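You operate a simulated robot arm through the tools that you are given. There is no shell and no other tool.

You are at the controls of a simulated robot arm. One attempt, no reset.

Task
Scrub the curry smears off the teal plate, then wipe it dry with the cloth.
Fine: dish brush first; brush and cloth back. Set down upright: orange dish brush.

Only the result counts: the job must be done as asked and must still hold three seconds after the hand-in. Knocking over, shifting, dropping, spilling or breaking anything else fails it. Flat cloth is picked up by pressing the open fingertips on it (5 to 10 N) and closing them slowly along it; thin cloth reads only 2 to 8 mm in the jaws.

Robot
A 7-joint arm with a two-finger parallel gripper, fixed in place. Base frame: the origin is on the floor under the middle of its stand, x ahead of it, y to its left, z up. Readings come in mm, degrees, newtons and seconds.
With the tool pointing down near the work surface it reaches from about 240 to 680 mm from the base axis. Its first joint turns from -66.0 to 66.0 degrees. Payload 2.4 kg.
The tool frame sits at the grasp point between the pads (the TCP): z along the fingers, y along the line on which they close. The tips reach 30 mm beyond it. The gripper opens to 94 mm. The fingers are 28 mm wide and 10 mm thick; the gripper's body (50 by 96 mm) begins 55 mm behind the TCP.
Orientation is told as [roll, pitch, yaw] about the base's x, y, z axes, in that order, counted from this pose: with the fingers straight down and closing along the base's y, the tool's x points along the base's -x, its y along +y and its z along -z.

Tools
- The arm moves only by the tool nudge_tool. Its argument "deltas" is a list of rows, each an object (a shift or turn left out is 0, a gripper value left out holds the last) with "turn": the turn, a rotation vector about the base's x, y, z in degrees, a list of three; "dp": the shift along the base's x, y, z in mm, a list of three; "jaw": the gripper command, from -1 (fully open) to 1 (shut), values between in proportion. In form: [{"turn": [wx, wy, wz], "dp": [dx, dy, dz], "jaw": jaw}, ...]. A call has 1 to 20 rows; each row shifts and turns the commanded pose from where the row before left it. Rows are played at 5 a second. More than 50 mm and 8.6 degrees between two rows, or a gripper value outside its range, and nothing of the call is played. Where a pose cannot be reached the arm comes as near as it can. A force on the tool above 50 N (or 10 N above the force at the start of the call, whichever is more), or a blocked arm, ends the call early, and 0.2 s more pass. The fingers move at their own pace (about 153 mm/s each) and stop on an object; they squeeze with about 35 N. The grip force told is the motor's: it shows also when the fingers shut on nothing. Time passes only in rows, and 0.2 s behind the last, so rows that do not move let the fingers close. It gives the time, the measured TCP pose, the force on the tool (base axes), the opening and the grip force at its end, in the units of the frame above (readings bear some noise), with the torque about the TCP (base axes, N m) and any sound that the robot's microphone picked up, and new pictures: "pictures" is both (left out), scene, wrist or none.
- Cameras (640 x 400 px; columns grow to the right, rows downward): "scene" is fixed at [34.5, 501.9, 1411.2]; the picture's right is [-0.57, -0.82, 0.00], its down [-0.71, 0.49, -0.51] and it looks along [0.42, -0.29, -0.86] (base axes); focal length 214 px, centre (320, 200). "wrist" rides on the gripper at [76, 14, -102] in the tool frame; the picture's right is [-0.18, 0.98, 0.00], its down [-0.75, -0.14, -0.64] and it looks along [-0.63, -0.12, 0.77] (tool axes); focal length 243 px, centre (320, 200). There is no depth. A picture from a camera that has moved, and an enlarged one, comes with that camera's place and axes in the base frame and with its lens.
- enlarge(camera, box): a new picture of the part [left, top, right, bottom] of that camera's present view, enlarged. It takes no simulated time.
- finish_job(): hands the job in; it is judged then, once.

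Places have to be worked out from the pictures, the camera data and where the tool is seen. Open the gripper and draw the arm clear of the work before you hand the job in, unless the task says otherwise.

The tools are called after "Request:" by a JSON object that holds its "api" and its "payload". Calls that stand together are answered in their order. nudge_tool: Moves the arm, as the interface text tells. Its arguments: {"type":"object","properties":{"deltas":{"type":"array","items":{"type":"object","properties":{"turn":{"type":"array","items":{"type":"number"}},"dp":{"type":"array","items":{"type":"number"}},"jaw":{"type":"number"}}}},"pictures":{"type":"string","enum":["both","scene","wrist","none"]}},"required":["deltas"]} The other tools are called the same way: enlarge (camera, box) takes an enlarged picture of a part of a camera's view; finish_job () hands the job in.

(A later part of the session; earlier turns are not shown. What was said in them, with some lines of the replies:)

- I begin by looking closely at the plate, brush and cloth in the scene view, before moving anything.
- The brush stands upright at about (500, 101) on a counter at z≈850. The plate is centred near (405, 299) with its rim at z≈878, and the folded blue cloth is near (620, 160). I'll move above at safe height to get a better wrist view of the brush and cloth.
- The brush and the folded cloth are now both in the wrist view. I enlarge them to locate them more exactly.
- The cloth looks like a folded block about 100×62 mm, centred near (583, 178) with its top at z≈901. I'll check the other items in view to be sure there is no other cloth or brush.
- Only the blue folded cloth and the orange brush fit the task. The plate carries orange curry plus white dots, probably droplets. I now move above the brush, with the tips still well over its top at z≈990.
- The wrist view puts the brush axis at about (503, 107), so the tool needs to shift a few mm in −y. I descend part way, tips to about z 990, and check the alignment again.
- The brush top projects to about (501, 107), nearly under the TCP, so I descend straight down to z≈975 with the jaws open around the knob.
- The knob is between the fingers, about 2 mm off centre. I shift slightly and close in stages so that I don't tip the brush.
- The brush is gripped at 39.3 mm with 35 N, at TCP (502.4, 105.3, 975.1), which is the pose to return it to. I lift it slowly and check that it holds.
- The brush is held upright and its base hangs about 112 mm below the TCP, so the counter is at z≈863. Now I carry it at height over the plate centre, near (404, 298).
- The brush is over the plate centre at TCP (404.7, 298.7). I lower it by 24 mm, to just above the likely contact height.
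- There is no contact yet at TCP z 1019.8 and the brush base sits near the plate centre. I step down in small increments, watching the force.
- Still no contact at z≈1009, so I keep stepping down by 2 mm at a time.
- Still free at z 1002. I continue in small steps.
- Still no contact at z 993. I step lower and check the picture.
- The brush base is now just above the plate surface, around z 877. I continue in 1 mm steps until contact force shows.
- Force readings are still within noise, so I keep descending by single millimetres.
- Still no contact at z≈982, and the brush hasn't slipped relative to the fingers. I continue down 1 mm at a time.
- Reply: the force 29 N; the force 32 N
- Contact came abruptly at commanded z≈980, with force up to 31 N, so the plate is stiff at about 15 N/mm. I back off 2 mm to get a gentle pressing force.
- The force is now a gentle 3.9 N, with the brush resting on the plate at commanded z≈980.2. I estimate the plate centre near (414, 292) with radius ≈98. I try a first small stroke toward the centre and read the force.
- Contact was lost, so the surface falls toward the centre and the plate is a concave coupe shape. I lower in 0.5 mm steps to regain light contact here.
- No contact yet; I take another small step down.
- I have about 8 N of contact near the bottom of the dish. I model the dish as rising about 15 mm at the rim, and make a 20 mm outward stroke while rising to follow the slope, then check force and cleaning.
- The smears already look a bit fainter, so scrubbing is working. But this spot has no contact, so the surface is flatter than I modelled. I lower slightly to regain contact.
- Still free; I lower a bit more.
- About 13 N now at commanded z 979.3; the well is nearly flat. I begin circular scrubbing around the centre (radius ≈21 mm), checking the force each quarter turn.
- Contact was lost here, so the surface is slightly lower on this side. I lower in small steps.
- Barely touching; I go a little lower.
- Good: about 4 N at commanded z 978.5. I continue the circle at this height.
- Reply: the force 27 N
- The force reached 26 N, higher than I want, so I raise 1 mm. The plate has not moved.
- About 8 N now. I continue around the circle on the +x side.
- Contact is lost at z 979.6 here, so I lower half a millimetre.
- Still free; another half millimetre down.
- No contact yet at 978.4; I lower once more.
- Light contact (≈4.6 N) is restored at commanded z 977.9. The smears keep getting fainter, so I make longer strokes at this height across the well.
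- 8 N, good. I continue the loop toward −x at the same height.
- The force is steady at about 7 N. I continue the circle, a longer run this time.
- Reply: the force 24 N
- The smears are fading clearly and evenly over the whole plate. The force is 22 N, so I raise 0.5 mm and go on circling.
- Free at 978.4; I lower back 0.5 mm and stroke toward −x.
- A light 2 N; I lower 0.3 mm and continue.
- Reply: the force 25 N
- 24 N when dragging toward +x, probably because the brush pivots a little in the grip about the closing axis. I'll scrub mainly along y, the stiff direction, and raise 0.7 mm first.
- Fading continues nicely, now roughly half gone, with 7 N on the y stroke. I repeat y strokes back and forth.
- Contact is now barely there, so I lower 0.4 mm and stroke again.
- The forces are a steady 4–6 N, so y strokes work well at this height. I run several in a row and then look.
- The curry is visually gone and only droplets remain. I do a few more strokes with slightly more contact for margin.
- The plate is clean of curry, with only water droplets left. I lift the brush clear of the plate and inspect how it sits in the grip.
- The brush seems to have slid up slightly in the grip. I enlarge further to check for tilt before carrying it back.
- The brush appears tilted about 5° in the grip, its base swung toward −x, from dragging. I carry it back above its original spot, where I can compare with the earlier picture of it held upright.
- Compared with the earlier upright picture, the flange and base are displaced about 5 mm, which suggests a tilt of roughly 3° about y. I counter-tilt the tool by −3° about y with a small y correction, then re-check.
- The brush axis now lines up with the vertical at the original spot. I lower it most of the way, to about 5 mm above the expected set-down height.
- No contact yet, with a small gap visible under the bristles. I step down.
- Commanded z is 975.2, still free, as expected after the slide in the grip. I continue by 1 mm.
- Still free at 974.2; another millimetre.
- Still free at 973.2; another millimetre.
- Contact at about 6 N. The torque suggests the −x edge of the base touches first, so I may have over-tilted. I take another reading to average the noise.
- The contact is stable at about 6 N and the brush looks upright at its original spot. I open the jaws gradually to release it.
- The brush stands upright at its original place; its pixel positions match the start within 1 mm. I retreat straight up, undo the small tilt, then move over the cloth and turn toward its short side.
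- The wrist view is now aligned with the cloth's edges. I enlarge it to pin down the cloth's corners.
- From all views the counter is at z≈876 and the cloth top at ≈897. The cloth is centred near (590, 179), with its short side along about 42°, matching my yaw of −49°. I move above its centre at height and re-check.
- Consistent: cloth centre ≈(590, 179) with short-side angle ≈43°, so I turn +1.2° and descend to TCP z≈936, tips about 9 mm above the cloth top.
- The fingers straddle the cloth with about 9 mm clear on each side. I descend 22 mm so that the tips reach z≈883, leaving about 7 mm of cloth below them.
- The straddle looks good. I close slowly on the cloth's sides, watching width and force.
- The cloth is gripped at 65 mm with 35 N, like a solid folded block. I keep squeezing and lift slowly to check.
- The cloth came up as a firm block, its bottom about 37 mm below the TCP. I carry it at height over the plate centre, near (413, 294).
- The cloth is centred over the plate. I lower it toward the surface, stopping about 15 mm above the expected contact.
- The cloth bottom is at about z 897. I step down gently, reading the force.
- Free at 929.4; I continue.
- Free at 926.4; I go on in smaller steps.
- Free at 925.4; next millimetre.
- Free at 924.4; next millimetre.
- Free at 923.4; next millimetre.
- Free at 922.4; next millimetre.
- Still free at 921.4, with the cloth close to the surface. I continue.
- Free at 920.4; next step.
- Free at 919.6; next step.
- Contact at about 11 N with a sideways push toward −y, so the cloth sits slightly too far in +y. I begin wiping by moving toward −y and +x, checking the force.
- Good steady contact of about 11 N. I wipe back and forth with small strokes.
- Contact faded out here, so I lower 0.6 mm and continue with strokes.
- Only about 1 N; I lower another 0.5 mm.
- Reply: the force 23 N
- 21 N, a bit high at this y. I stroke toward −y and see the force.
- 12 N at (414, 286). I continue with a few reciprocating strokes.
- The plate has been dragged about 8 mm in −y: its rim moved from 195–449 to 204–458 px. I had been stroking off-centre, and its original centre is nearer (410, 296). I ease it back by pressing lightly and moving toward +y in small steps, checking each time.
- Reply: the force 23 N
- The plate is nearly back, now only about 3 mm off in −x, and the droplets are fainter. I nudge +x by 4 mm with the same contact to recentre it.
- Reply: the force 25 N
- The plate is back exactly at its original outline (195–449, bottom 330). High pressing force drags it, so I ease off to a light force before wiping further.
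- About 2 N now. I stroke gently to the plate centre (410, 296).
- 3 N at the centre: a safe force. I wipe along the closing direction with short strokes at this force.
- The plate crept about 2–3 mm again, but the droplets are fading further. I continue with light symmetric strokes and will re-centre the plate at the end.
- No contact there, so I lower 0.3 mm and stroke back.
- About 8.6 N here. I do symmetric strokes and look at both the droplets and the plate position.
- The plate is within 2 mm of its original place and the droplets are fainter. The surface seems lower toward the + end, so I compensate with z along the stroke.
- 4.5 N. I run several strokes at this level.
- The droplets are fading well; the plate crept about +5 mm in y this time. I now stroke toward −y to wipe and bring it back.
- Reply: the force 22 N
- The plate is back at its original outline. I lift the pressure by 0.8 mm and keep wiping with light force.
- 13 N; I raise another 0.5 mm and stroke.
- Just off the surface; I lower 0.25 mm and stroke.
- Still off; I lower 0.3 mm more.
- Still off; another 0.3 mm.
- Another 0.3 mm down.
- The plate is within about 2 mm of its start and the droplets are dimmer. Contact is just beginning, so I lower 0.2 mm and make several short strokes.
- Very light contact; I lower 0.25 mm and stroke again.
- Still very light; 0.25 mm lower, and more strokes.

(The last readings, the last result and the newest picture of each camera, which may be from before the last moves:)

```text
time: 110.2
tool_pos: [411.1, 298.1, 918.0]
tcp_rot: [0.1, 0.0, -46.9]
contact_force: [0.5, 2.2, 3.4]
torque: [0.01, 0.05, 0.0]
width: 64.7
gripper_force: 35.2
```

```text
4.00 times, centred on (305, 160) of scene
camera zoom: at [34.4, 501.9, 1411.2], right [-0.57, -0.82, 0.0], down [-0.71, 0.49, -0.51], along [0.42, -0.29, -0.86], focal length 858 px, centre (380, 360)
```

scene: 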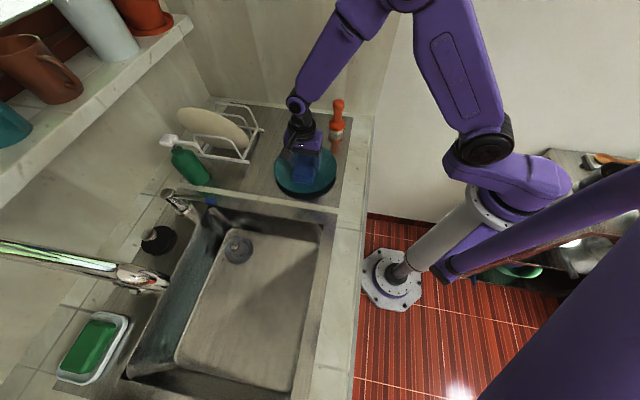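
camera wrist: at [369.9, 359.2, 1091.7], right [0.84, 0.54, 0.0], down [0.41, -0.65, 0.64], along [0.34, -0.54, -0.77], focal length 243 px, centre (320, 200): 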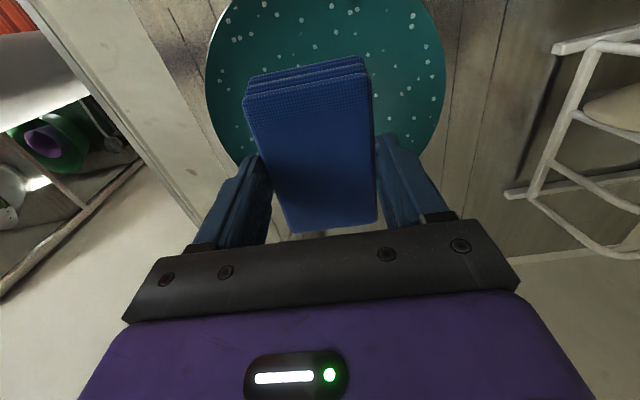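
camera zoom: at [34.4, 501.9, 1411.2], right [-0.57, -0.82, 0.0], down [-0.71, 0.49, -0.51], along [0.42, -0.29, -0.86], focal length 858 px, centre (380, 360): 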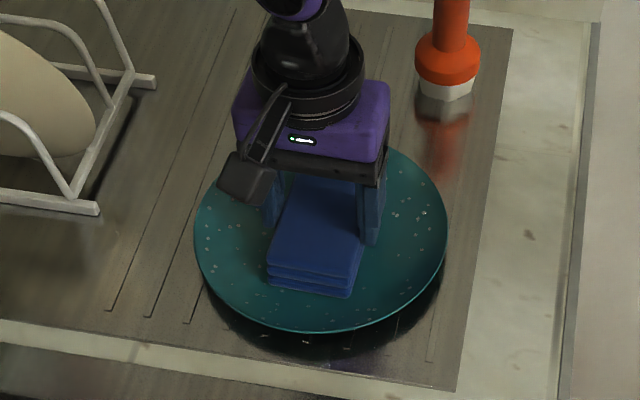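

About 4 N now with no plate movement; this level works. I run a longer series of strokes.

Request:
{"api": "nudge_tool", "payload": {"deltas": [{"dp": [0, 3, 0]}, {"dp": [0, -3, 0]}, {"dp": [0, -3, 0]}, {"dp": [0, 3, 0]}, {"dp": [0, 3, 0]}, {"dp": [0, -3, 0]}, {"dp": [0, -3, 0]}, {"dp": [0, 3, 0]}, {"dp": [0, 3, 0]}, {"dp": [0, -3, 0]}], "pictures": "scene"}}

Request:
{"api": "enlarge", "payload": {"camera": "scene", "box": [250, 110, 360, 210]}}

```text
time: 112.4
tool_pos: [409.3, 297.9, 918.1]
tcp_rot: [0.2, 0.0, -47.0]
contact_force: [-2.0, 0.3, 14.7]
torque: [-0.04, 0.04, -0.29]
width: 65.0
gripper_force: 35.0
```

scene: 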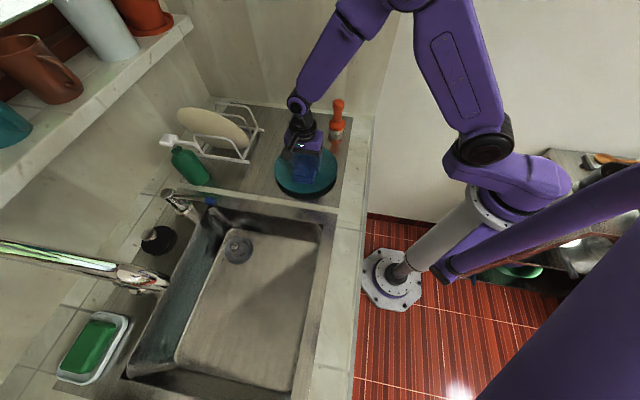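

```text
4.00 times, centred on (305, 160) of scene
camera zoom: at [34.2, 501.8, 1411.2], right [-0.57, -0.82, 0.0], down [-0.71, 0.49, -0.51], along [0.42, -0.29, -0.86], focal length 858 px, centre (380, 360)
```

zoom: 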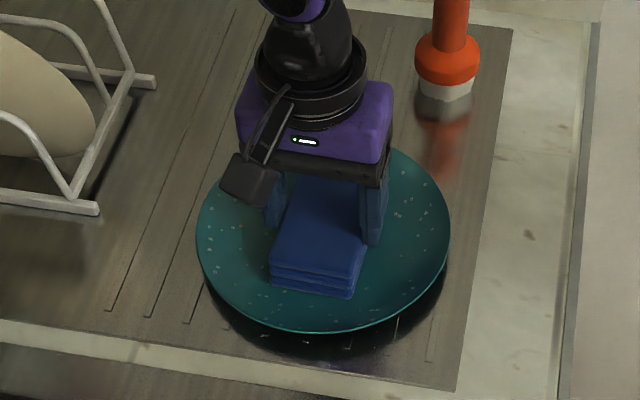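

The plate is still within about 2 mm of its place and the droplets are faint. I raise 0.3 mm and continue the strokes.

Request:
{"api": "nudge_tool", "payload": {"deltas": [{"dp": [0, 3, 0.3]}, {"dp": [0, -3, 0]}, {"dp": [0, -3, 0]}, {"dp": [0, 3, 0]}, {"dp": [0, 3, 0]}, {"dp": [0, -3, 0]}, {"dp": [0, -3, 0]}, {"dp": [0, 3, 0]}], "pictures": "none"}}

```text
time: 114.2
tool_pos: [410.3, 294.7, 917.9]
tcp_rot: [-0.1, 0.1, -47.0]
contact_force: [-0.8, -3.2, 7.1]
torque: [0.0, -0.14, 0.02]
width: 65.0
gripper_force: 34.7
```

Forces stay at about 8 N. I run another series, then look.

Request:
{"api": "nudge_tool", "payload": {"deltas": [{"dp": [0, 3, 0]}, {"dp": [0, -3, 0]}, {"dp": [0, -3, 0]}, {"dp": [0, 3, 0]}, {"dp": [0, 3, 0]}, {"dp": [0, -3, 0]}, {"dp": [0, -3, 0]}, {"dp": [0, 3, 0]}, {"dp": [0, 3, 0]}, {"dp": [0, -3, 0]}], "pictures": "scene"}}

Request:
{"api": "enlarge", "payload": {"camera": "scene", "box": [250, 110, 360, 210]}}

```text
time: 116.4
tool_pos: [410.1, 298.2, 917.9]
tcp_rot: [0.1, 0.0, -46.9]
contact_force: [-0.3, 1.7, 3.5]
torque: [0.04, 0.04, -0.05]
width: 65.0
gripper_force: 34.7
```

scene: 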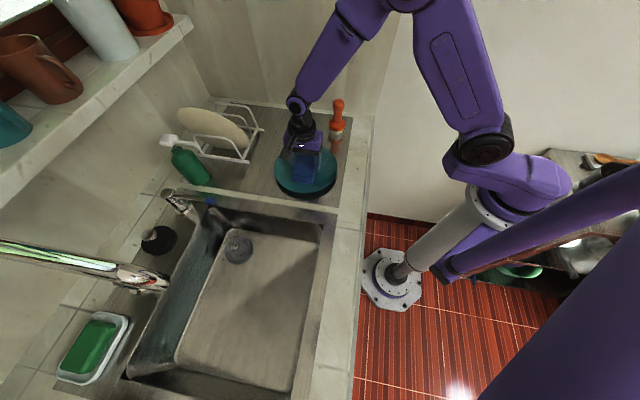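

```text
4.00 times, centred on (305, 160) of scene
camera zoom: at [34.4, 501.9, 1411.2], right [-0.57, -0.82, 0.0], down [-0.71, 0.49, -0.51], along [0.42, -0.29, -0.86], focal length 858 px, centre (380, 360)
```

zoom: 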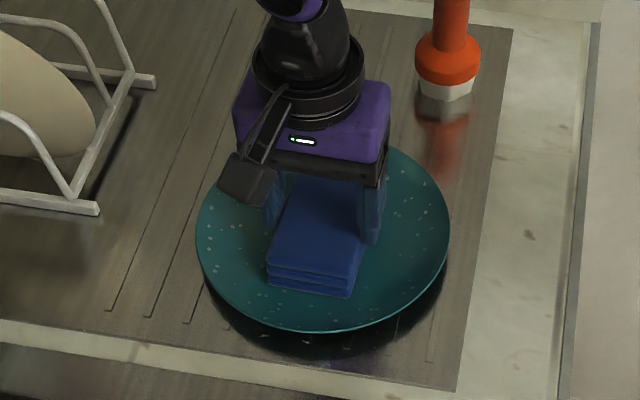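

The droplets remain faintly visible. I zoom in to judge the rate of fading before continuing.

Request:
{"api": "enlarge", "payload": {"camera": "scene", "box": [296, 140, 346, 200]}}

Request:
{"api": "enlarge", "payload": {"camera": "wrist", "box": [180, 0, 480, 180]}}

```text
6.67 times, centred on (321, 170) of scene
camera zoom: at [34.4, 501.9, 1411.2], right [-0.57, -0.82, 0.0], down [-0.71, 0.49, -0.51], along [0.42, -0.29, -0.86], focal length 1430 px, centre (313, 400)
```

zoom: 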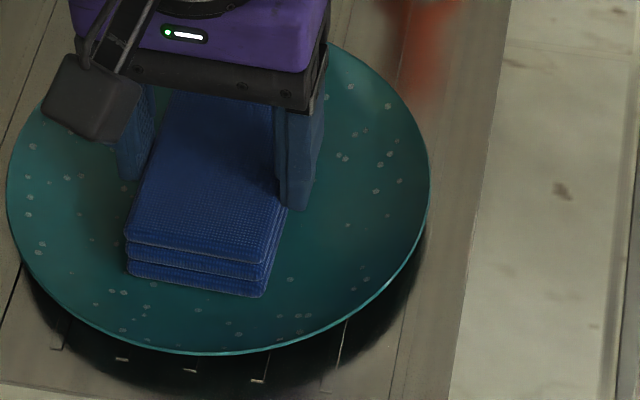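

```text
2.13 times, centred on (330, 90) of wrist
camera zoom: at [367.6, 363.9, 1020.9], right [0.84, 0.54, 0.0], down [0.41, -0.65, 0.64], along [0.35, -0.54, -0.77], focal length 518 px, centre (299, 435)
```

zoom: 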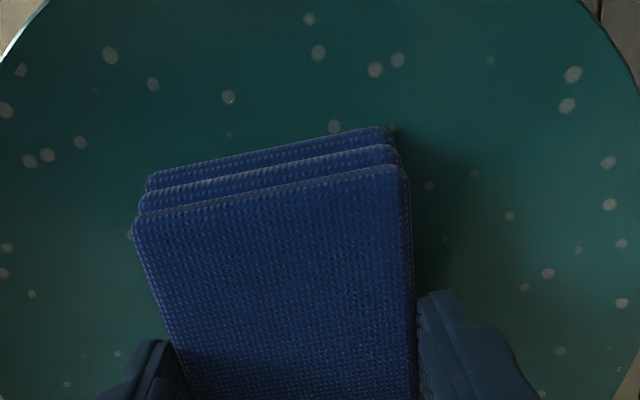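

Droplets are at roughly a third of their original brightness. I continue with somewhat longer light strokes along the closing axis.

Request:
{"api": "nudge_tool", "payload": {"deltas": [{"dp": [3, 2.7, 0]}, {"dp": [3, 2.7, 0]}, {"dp": [-3, -2.7, 0]}, {"dp": [-3, -2.7, 0]}, {"dp": [-3, -2.7, 0]}, {"dp": [-3, -2.7, 0]}, {"dp": [3, 2.7, 0]}, {"dp": [3, 2.7, 0]}, {"dp": [0, 0, 0]}], "pictures": "scene"}}

Request:
{"api": "enlarge", "payload": {"camera": "scene", "box": [250, 110, 360, 210]}}

Request:
{"api": "enlarge", "payload": {"camera": "wrist", "box": [180, 0, 480, 180]}}

```text
time: 118.4
tool_pos: [410.4, 297.2, 918.9]
tcp_rot: [-0.1, 0.0, -46.9]
contact_force: [-0.1, -0.6, -0.3]
torque: [0.03, -0.03, -0.01]
width: 64.7
gripper_force: 35.5
```

scene: 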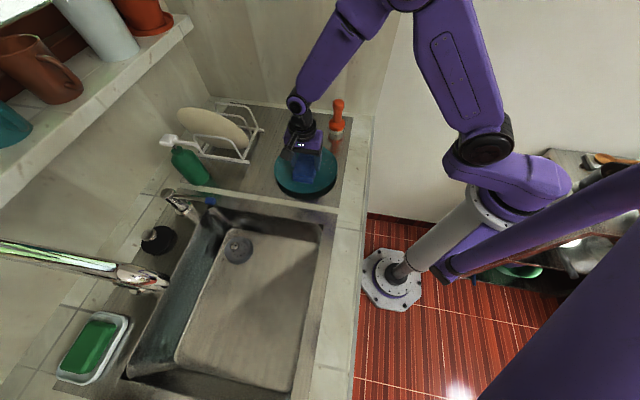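

```text
4.00 times, centred on (305, 160) of scene
camera zoom: at [34.5, 501.9, 1411.2], right [-0.57, -0.82, 0.0], down [-0.71, 0.49, -0.51], along [0.42, -0.29, -0.86], focal length 858 px, centre (380, 360)
```

zoom: 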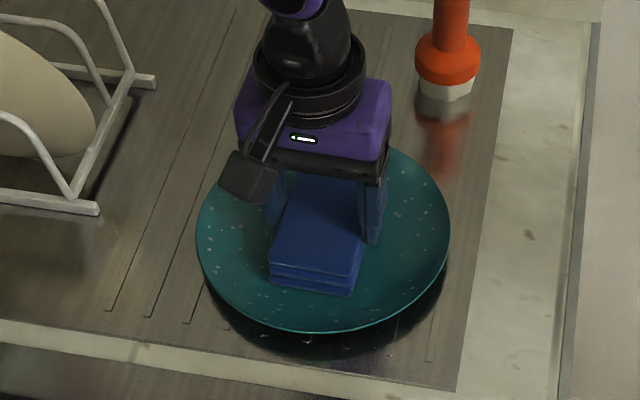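

```text
2.13 times, centred on (330, 90) of wrist
camera zoom: at [368.2, 362.7, 1021.3], right [0.84, 0.54, 0.0], down [0.41, -0.65, 0.64], along [0.34, -0.54, -0.77], focal length 518 px, centre (299, 435)
```

zoom: 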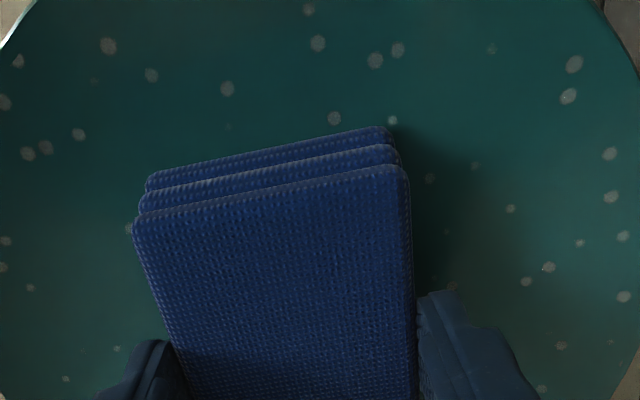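

The plate stayed put, but contact was lost. I lower 0.25 mm and repeat the same strokes.

Request:
{"api": "nudge_tool", "payload": {"deltas": [{"dp": [3, 2.7, -0.25]}, {"dp": [3, 2.7, 0]}, {"dp": [-3, -2.7, 0]}, {"dp": [-3, -2.7, 0]}, {"dp": [-3, -2.7, 0]}, {"dp": [-3, -2.7, 0]}, {"dp": [3, 2.7, 0]}, {"dp": [3, 2.7, 0]}], "pictures": "none"}}

Request:
{"api": "enlarge", "payload": {"camera": "wrist", "box": [180, 0, 480, 180]}}

Request:
{"api": "enlarge", "payload": {"camera": "scene", "box": [250, 110, 360, 210]}}

```text
time: 120.2
tool_pos: [410.2, 298.1, 917.4]
tcp_rot: [0.0, 0.0, -47.0]
contact_force: [-1.3, -1.1, 2.7]
torque: [-0.04, -0.01, -0.01]
width: 64.7
gripper_force: 34.7
```

```text
2.13 times, centred on (330, 90) of wrist
camera zoom: at [368.3, 363.5, 1020.8], right [0.84, 0.54, 0.0], down [0.41, -0.65, 0.64], along [0.34, -0.54, -0.77], focal length 518 px, centre (299, 435)
```

zoom: 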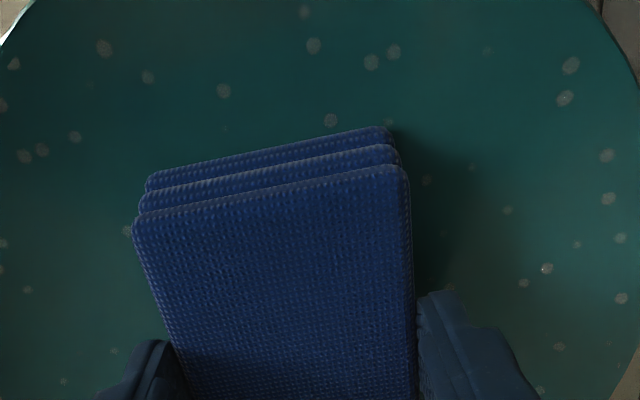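

```text
4.00 times, centred on (305, 160) of scene
camera zoom: at [34.4, 501.9, 1411.2], right [-0.57, -0.82, 0.0], down [-0.71, 0.49, -0.51], along [0.42, -0.29, -0.86], focal length 858 px, centre (380, 360)
```

zoom: 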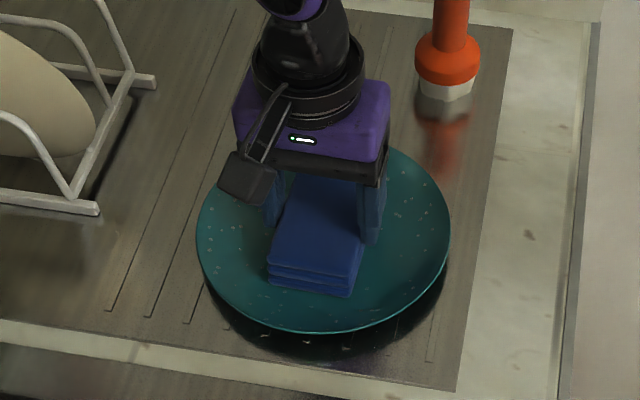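

The droplets dim further with the plate stationary. I repeat the strokes in a longer series.

Request:
{"api": "nudge_tool", "payload": {"deltas": [{"dp": [3, 2.7, 0]}, {"dp": [3, 2.7, 0]}, {"dp": [-3, -2.7, 0]}, {"dp": [-3, -2.7, 0]}, {"dp": [-3, -2.7, 0]}, {"dp": [-3, -2.7, 0]}, {"dp": [3, 2.7, 0]}, {"dp": [3, 2.7, 0]}, {"dp": [3, 2.7, 0]}, {"dp": [3, 2.7, 0]}, {"dp": [-3, -2.7, 0]}, {"dp": [-3, -2.7, 0]}, {"dp": [-3, -2.7, 0]}, {"dp": [-3, -2.7, 0]}, {"dp": [3, 2.7, 0]}, {"dp": [3, 2.7, 0]}], "pictures": "none"}}

Request:
{"api": "enlarge", "payload": {"camera": "wrist", "box": [180, 0, 480, 180]}}

Request:
{"api": "enlarge", "payload": {"camera": "scene", "box": [250, 110, 360, 210]}}

```text
time: 123.6
tool_pos: [409.5, 296.8, 917.6]
tcp_rot: [-0.2, 0.0, -47.0]
contact_force: [-7.4, -8.3, 25.0]
torque: [-0.15, -0.03, -0.04]
width: 64.8
gripper_force: 34.8
```

```text
2.13 times, centred on (330, 90) of wrist
camera zoom: at [366.4, 362.8, 1020.5], right [0.84, 0.54, 0.0], down [0.41, -0.65, 0.64], along [0.34, -0.54, -0.77], focal length 518 px, centre (299, 435)
```

zoom: 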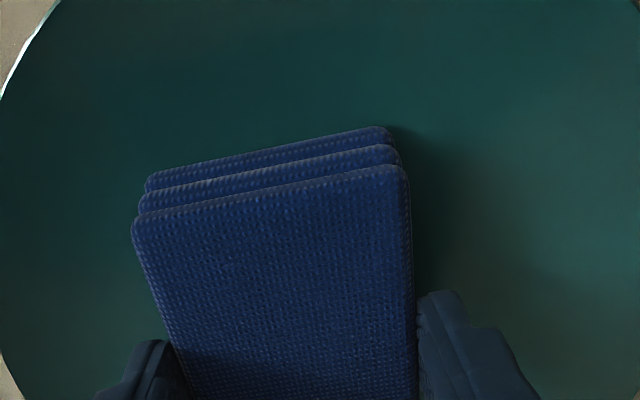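

```text
4.00 times, centred on (305, 160) of scene
camera zoom: at [33.9, 501.4, 1411.4], right [-0.57, -0.82, 0.0], down [-0.71, 0.49, -0.51], along [0.42, -0.29, -0.86], focal length 858 px, centre (380, 360)
```

zoom: 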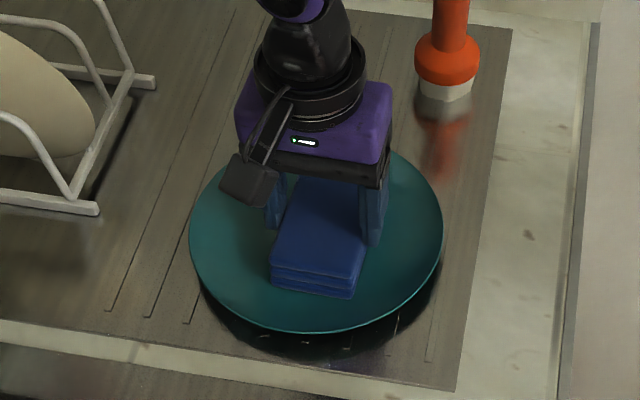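

All droplets are gone and the plate is dry. The plate sits about 5 mm toward +y of its start, and at the present 25 N it moves with the cloth, so I ease it back by (−1, −5).

Request:
{"api": "nudge_tool", "payload": {"deltas": [{"dp": [-0.5, -2.5, 0]}, {"dp": [-0.5, -2.5, 0]}, {"dp": [0, 0, 0]}], "pictures": "none"}}

Request:
{"api": "enlarge", "payload": {"camera": "scene", "box": [250, 110, 360, 210]}}

```text
time: 124.4
tool_pos: [408.5, 293.7, 917.3]
tcp_rot: [0.1, 0.0, -46.9]
contact_force: [0.7, 4.6, 8.9]
torque: [0.09, 0.13, -0.03]
width: 64.8
gripper_force: 34.7
```

```text
4.00 times, centred on (305, 160) of scene
camera zoom: at [34.4, 501.9, 1411.2], right [-0.57, -0.82, 0.0], down [-0.71, 0.49, -0.51], along [0.42, -0.29, -0.86], focal length 858 px, centre (380, 360)
```

zoom: 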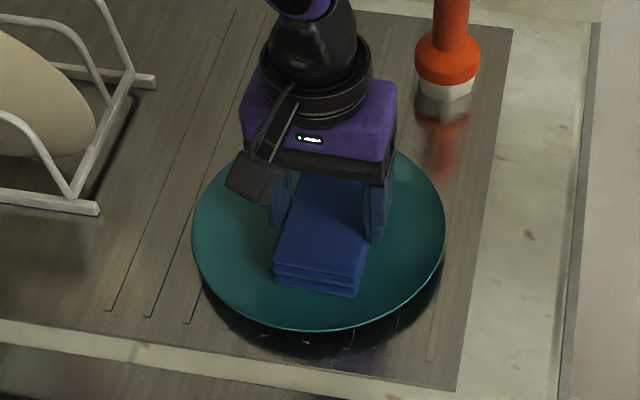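

About 2–3 mm remains. One more small −y push with slightly more contact.

Request:
{"api": "nudge_tool", "payload": {"deltas": [{"dp": [0, -1.5, -0.3]}, {"dp": [0, -2, 0]}, {"dp": [0, 0, 0]}], "pictures": "none"}}

Request:
{"api": "enlarge", "payload": {"camera": "scene", "box": [250, 110, 360, 210]}}

```text
time: 125.2
tool_pos: [408.4, 290.1, 917.7]
tcp_rot: [0.2, 0.0, -47.0]
contact_force: [-0.1, 6.5, 14.2]
torque: [0.16, 0.07, 0.06]
width: 64.9
gripper_force: 34.9
```

```text
4.00 times, centred on (305, 160) of scene
camera zoom: at [34.2, 502.0, 1411.2], right [-0.57, -0.82, 0.0], down [-0.71, 0.49, -0.51], along [0.42, -0.29, -0.86], focal length 858 px, centre (380, 360)
```

zoom: 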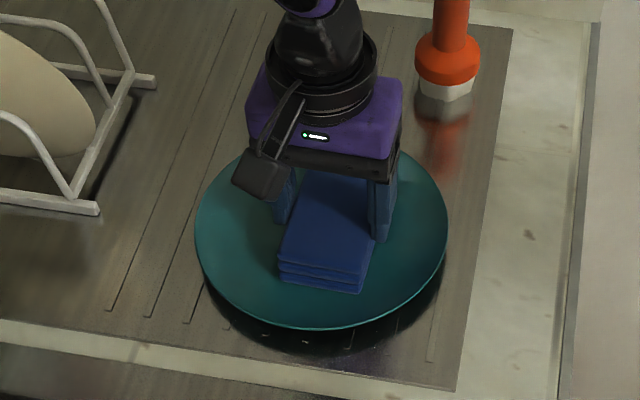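

The plate is back at its original outline. I lift the cloth straight off the plate.

Request:
{"api": "nudge_tool", "payload": {"deltas": [{"dp": [0, 0, 3]}, {"dp": [0, 0, 8]}, {"dp": [0, 0, 15]}, {"dp": [0, 0, 20]}, {"dp": [0, 0, 25]}, {"dp": [0, 0, 0]}], "pictures": "both"}}

Request:
{"api": "enlarge", "payload": {"camera": "scene", "box": [250, 90, 360, 210]}}

```text
time: 126.6
tool_pos: [410.4, 290.3, 988.6]
tcp_rot: [0.0, 0.1, -47.0]
contact_force: [-0.2, -0.5, -1.0]
torque: [-0.01, 0.03, -0.01]
width: 65.1
gripper_force: 34.8
camera wrist: at [367.5, 355.8, 1090.8], right [0.84, 0.54, 0.0], down [0.41, -0.65, 0.64], along [0.34, -0.54, -0.77], focal length 243 px, centre (320, 200)
```

scene: 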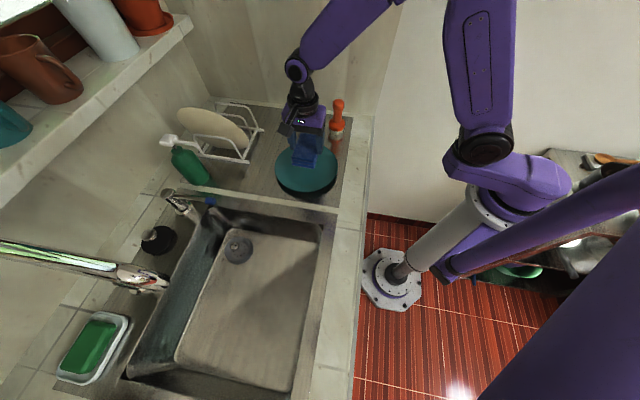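
wrist: 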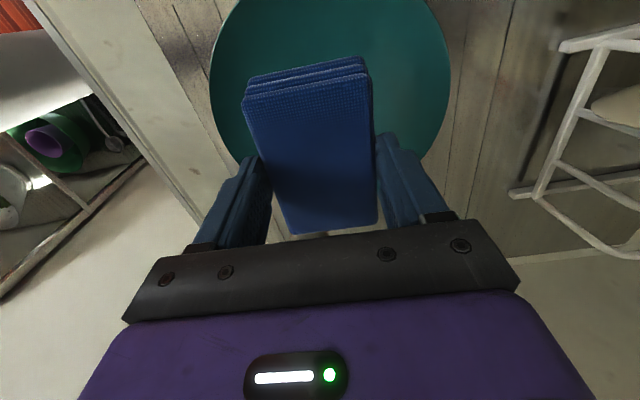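

```text
3.33 times, centred on (305, 150) of scene
camera zoom: at [34.5, 501.9, 1411.2], right [-0.57, -0.82, 0.0], down [-0.71, 0.49, -0.51], along [0.42, -0.29, -0.86], focal length 715 px, centre (370, 367)
```

zoom: 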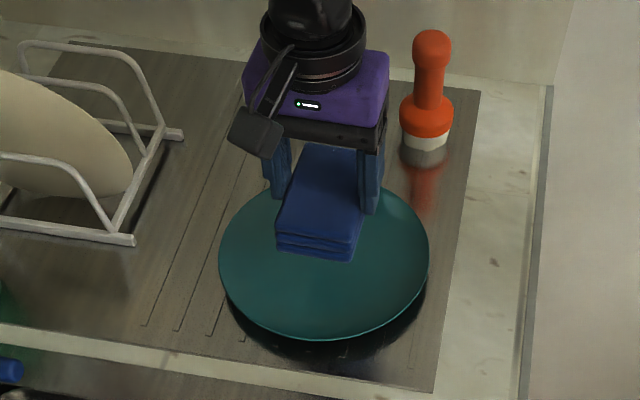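

The plate is clean and dry, within about 2 mm of its start, and the cloth sits unchanged in the grip. I carry the cloth back above its original spot at (589.6, 178.7).

Request:
{"api": "nudge_tool", "payload": {"deltas": [{"dp": [15, -9, 0]}, {"dp": [30, -18.3, 0]}, {"dp": [30, -18.3, 0]}, {"dp": [30, -18.3, 0]}, {"dp": [30, -18.3, 0]}, {"dp": [30, -18.3, 0]}, {"dp": [14.6, -9.3, 0]}, {"dp": [0, 0, 0]}, {"dp": [0, 0, 0]}], "pictures": "both"}}

Request:
{"api": "enlarge", "payload": {"camera": "scene", "box": [270, 60, 350, 140]}}

```text
time: 128.6
tool_pos: [589.8, 177.5, 988.0]
tcp_rot: [-0.1, 0.0, -47.0]
contact_force: [0.1, 0.4, 0.0]
torque: [0.0, -0.02, -0.02]
width: 64.8
gripper_force: 34.8
camera wrist: at [547.1, 244.0, 1090.9], right [0.84, 0.54, 0.0], down [0.41, -0.65, 0.64], along [0.34, -0.54, -0.77], focal length 243 px, centre (320, 200)
```

scene: 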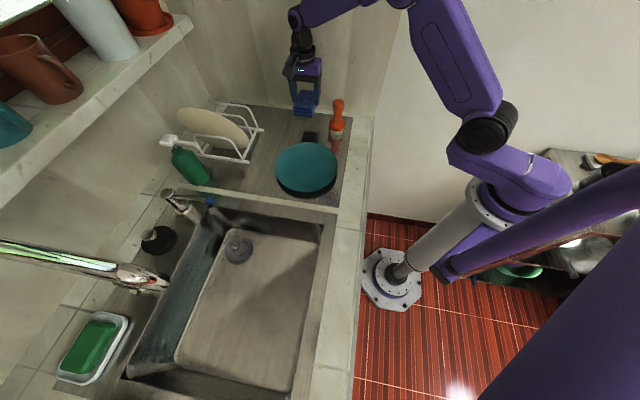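
wrist: 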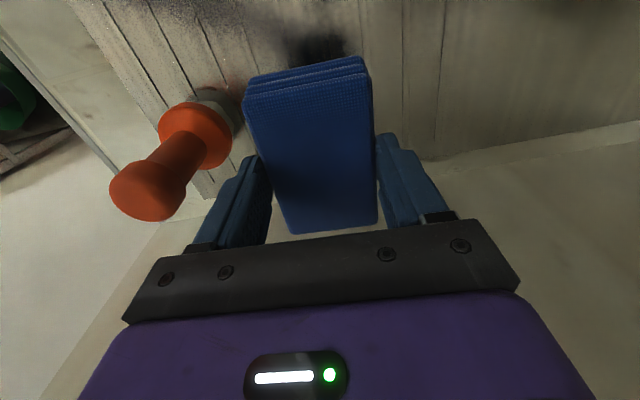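

```text
5.00 times, centred on (310, 100) of scene
camera zoom: at [34.5, 501.9, 1411.2], right [-0.57, -0.82, 0.0], down [-0.71, 0.49, -0.51], along [0.42, -0.29, -0.86], focal length 1072 px, centre (370, 700)
```

zoom: 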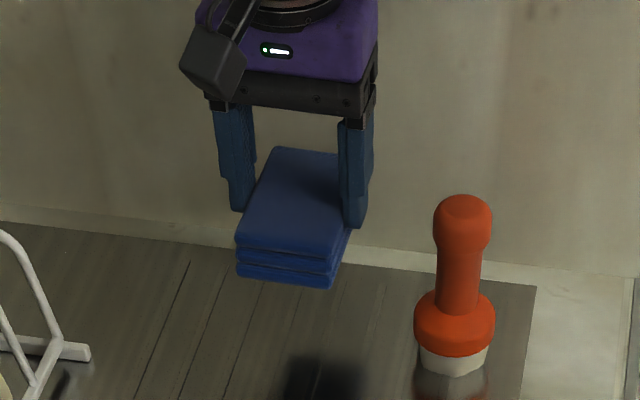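

The cloth hangs above its original spot. I lower it to just above the counter.

Request:
{"api": "nudge_tool", "payload": {"deltas": [{"dp": [0, 0, -15]}, {"dp": [0, 0, -15]}, {"dp": [0, 0, -15]}, {"dp": [0, 0, -12]}, {"dp": [0, 0, -9]}, {"dp": [0, 0, -4]}, {"dp": [0, 0, 0]}], "pictures": "none"}}

```text
time: 130.2
tool_pos: [589.7, 180.6, 918.7]
tcp_rot: [0.1, 0.0, -46.9]
contact_force: [-0.4, -0.2, -0.7]
torque: [0.02, 0.03, -0.05]
width: 65.2
gripper_force: 35.3
```

No contact at commanded z 918.2. I step down to about 914.

Request:
{"api": "nudge_tool", "payload": {"deltas": [{"dp": [0, 0, -2]}, {"dp": [0, 0, -1.5]}, {"dp": [0, 0, -1]}, {"dp": [0, 0, 0]}], "pictures": "none"}}

```text
time: 131.2
tool_pos: [588.8, 178.8, 914.6]
tcp_rot: [0.0, -0.1, -47.1]
contact_force: [-0.4, 0.2, -0.5]
torque: [0.02, -0.01, -0.01]
width: 64.8
gripper_force: 35.1
```

Free at 913.7; next millimetre.

Request:
{"api": "nudge_tool", "payload": {"deltas": [{"dp": [0, 0, -0.8]}, {"dp": [0, 0, 0]}], "pictures": "none"}}

```text
time: 131.8
tool_pos: [588.7, 179.5, 912.7]
tcp_rot: [0.0, 0.0, -47.0]
contact_force: [1.2, 0.0, -0.8]
torque: [0.0, -0.01, -0.03]
width: 64.8
gripper_force: 35.0
```

Free at 912.9; next step.

Request:
{"api": "nudge_tool", "payload": {"deltas": [{"dp": [0, 0, -0.8]}, {"dp": [0, 0, 0]}], "pictures": "none"}}

```text
time: 132.4
tool_pos: [590.4, 180.3, 912.8]
tcp_rot: [0.0, 0.0, -47.0]
contact_force: [-1.6, 0.2, 3.3]
torque: [-0.04, 0.03, -0.01]
width: 64.8
gripper_force: 35.5
```

The cloth rests on the counter with about 4 N. I open the jaws gradually.

Request:
{"api": "nudge_tool", "payload": {"deltas": [{"jaw": -0.3}, {"jaw": -0.38}, {"jaw": -0.45}, {"jaw": -0.6}, {"jaw": -0.8}, {"jaw": -1}, {"dp": [0, 0, 0]}], "pictures": "both"}}

Request:
{"api": "enlarge", "payload": {"camera": "scene", "box": [270, 70, 350, 140]}}

```text
time: 134.0
tool_pos: [590.6, 180.0, 912.6]
tcp_rot: [0.0, 0.0, -47.0]
contact_force: [0.6, -0.5, 0.2]
torque: [-0.01, -0.01, 0.04]
width: 93.8
gripper_force: 0.0
camera wrist: at [547.3, 245.4, 1015.3], right [0.84, 0.54, 0.0], down [0.41, -0.65, 0.64], along [0.34, -0.54, -0.77], focal length 243 px, centre (320, 200)
```

scene: 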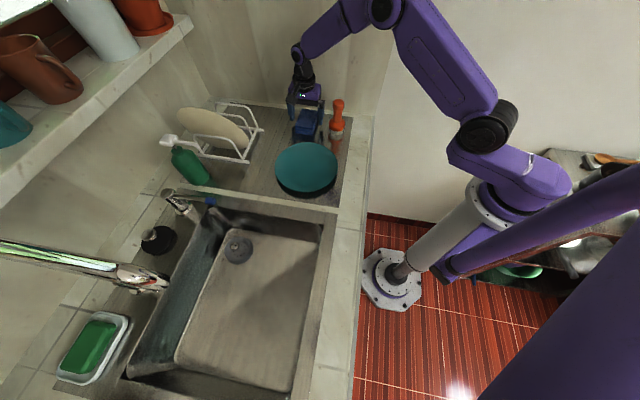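
wrist: 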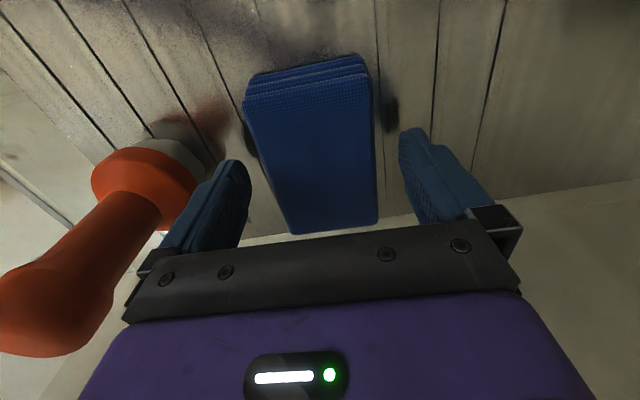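

```text
5.71 times, centred on (310, 105) of scene
camera zoom: at [34.5, 501.9, 1411.2], right [-0.57, -0.82, 0.0], down [-0.71, 0.49, -0.51], along [0.42, -0.29, -0.86], focal length 1226 px, centre (377, 743)
```

zoom: 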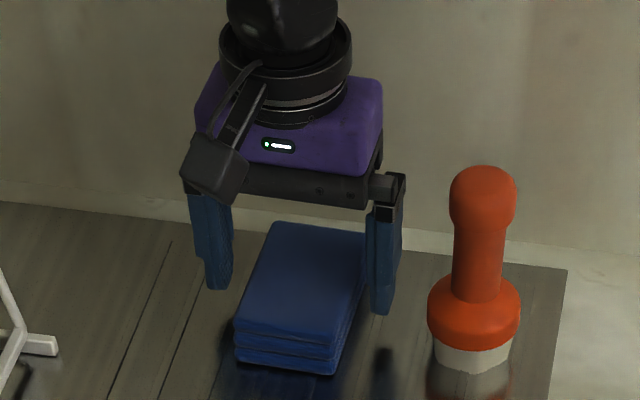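

The cloth is back within about 2 mm of where it was. I raise the open gripper straight up, then withdraw clear of the work.

Request:
{"api": "nudge_tool", "payload": {"deltas": [{"dp": [0, 0, 8]}, {"dp": [0, 0, 15]}, {"dp": [0, 0, 25]}, {"dp": [0, 0, 30]}, {"dp": [0, 0, 35]}, {"dp": [0, 0, 40]}, {"dp": [0, 0, 40]}, {"dp": [0, 0, 0]}], "pictures": "none"}}

Request:
{"api": "nudge_tool", "payload": {"deltas": [{"dp": [-25, -5, 10], "turn": [0, 0, 7]}, {"dp": [-30, -10, 10], "turn": [0, 0, 7]}, {"dp": [-35, -15, 10], "turn": [0, 0, 7]}, {"dp": [-35, -20, 10], "turn": [0, 0, 7]}, {"dp": [-35, -25, 10], "turn": [0, 0, 7]}, {"dp": [-35, -30, 10], "turn": [0, 0, 7]}, {"dp": [-35, -30, 10], "turn": [0, 0, 5]}, {"dp": [-20, -20, 10]}, {"dp": [0, 0, 0]}, {"dp": [0, 0, 0]}], "pictures": "both"}}

Request:
{"api": "enlarge", "payload": {"camera": "scene", "box": [240, 80, 400, 220]}}

```text
time: 135.8
tool_pos: [588.3, 178.8, 1105.0]
tcp_rot: [0.0, 0.1, -47.0]
contact_force: [-0.2, -0.2, -1.3]
torque: [-0.01, 0.04, -0.02]
width: 94.0
gripper_force: 0.1
```

```text
time: 138.0
tool_pos: [340.5, 24.2, 1185.7]
tcp_rot: [0.1, 0.0, 0.0]
contact_force: [-0.1, -0.4, 0.9]
torque: [-0.02, 0.02, 0.0]
width: 94.0
gripper_force: 0.1
camera wrist: at [262.9, 38.8, 1288.6], right [0.18, 0.98, 0.0], down [0.75, -0.14, 0.64], along [0.63, -0.12, -0.77], focal length 243 px, centre (320, 200)
```

scene: 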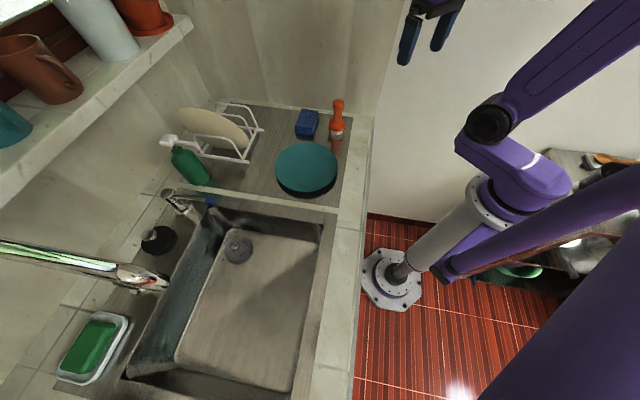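
wrist: 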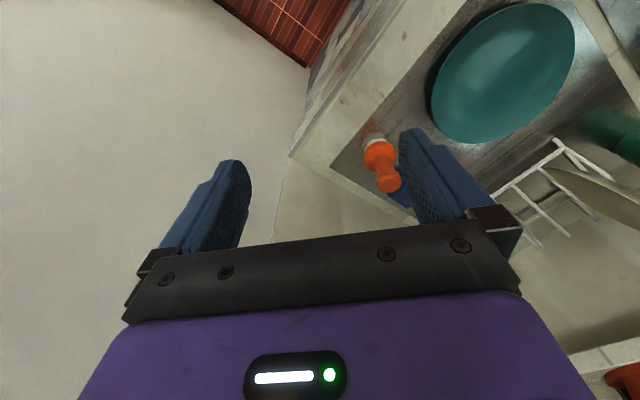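

```text
2.86 times, centred on (320, 150) of scene
camera zoom: at [34.4, 501.9, 1411.2], right [-0.57, -0.82, 0.0], down [-0.71, 0.49, -0.51], along [0.42, -0.29, -0.86], focal length 613 px, centre (320, 343)
```

zoom: 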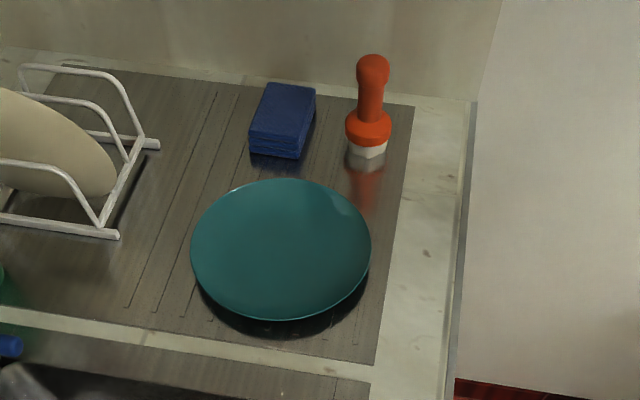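

Final check: the plate is clean and dry and about 3 mm from its start. The brush is upright in place, the cloth is back, and the open gripper is clear at its start pose. I hand the job in.

Request:
{"api": "finish_job", "payload": {}}

```text
The job is handed in.
```

I scrubbed the curry off the teal plate with the orange dish brush, then wiped the plate dry with the blue cloth. I've handed the job in; I haven't seen the judgement.

- **Plate:** no curry or droplets show in the last pictures. Wiping dragged it up to about 8 mm at times. I pushed it back, and it now sits about 3 mm from where it started.
- **Brush:** it stands upright at its original spot, within about 1 mm.
- **Cloth:** it lies folded at its original spot, within about 2 mm.
- **Rest of the scene:** nothing was knocked over or dropped, and nothing else looks moved. The gripper is open and back near its starting position.
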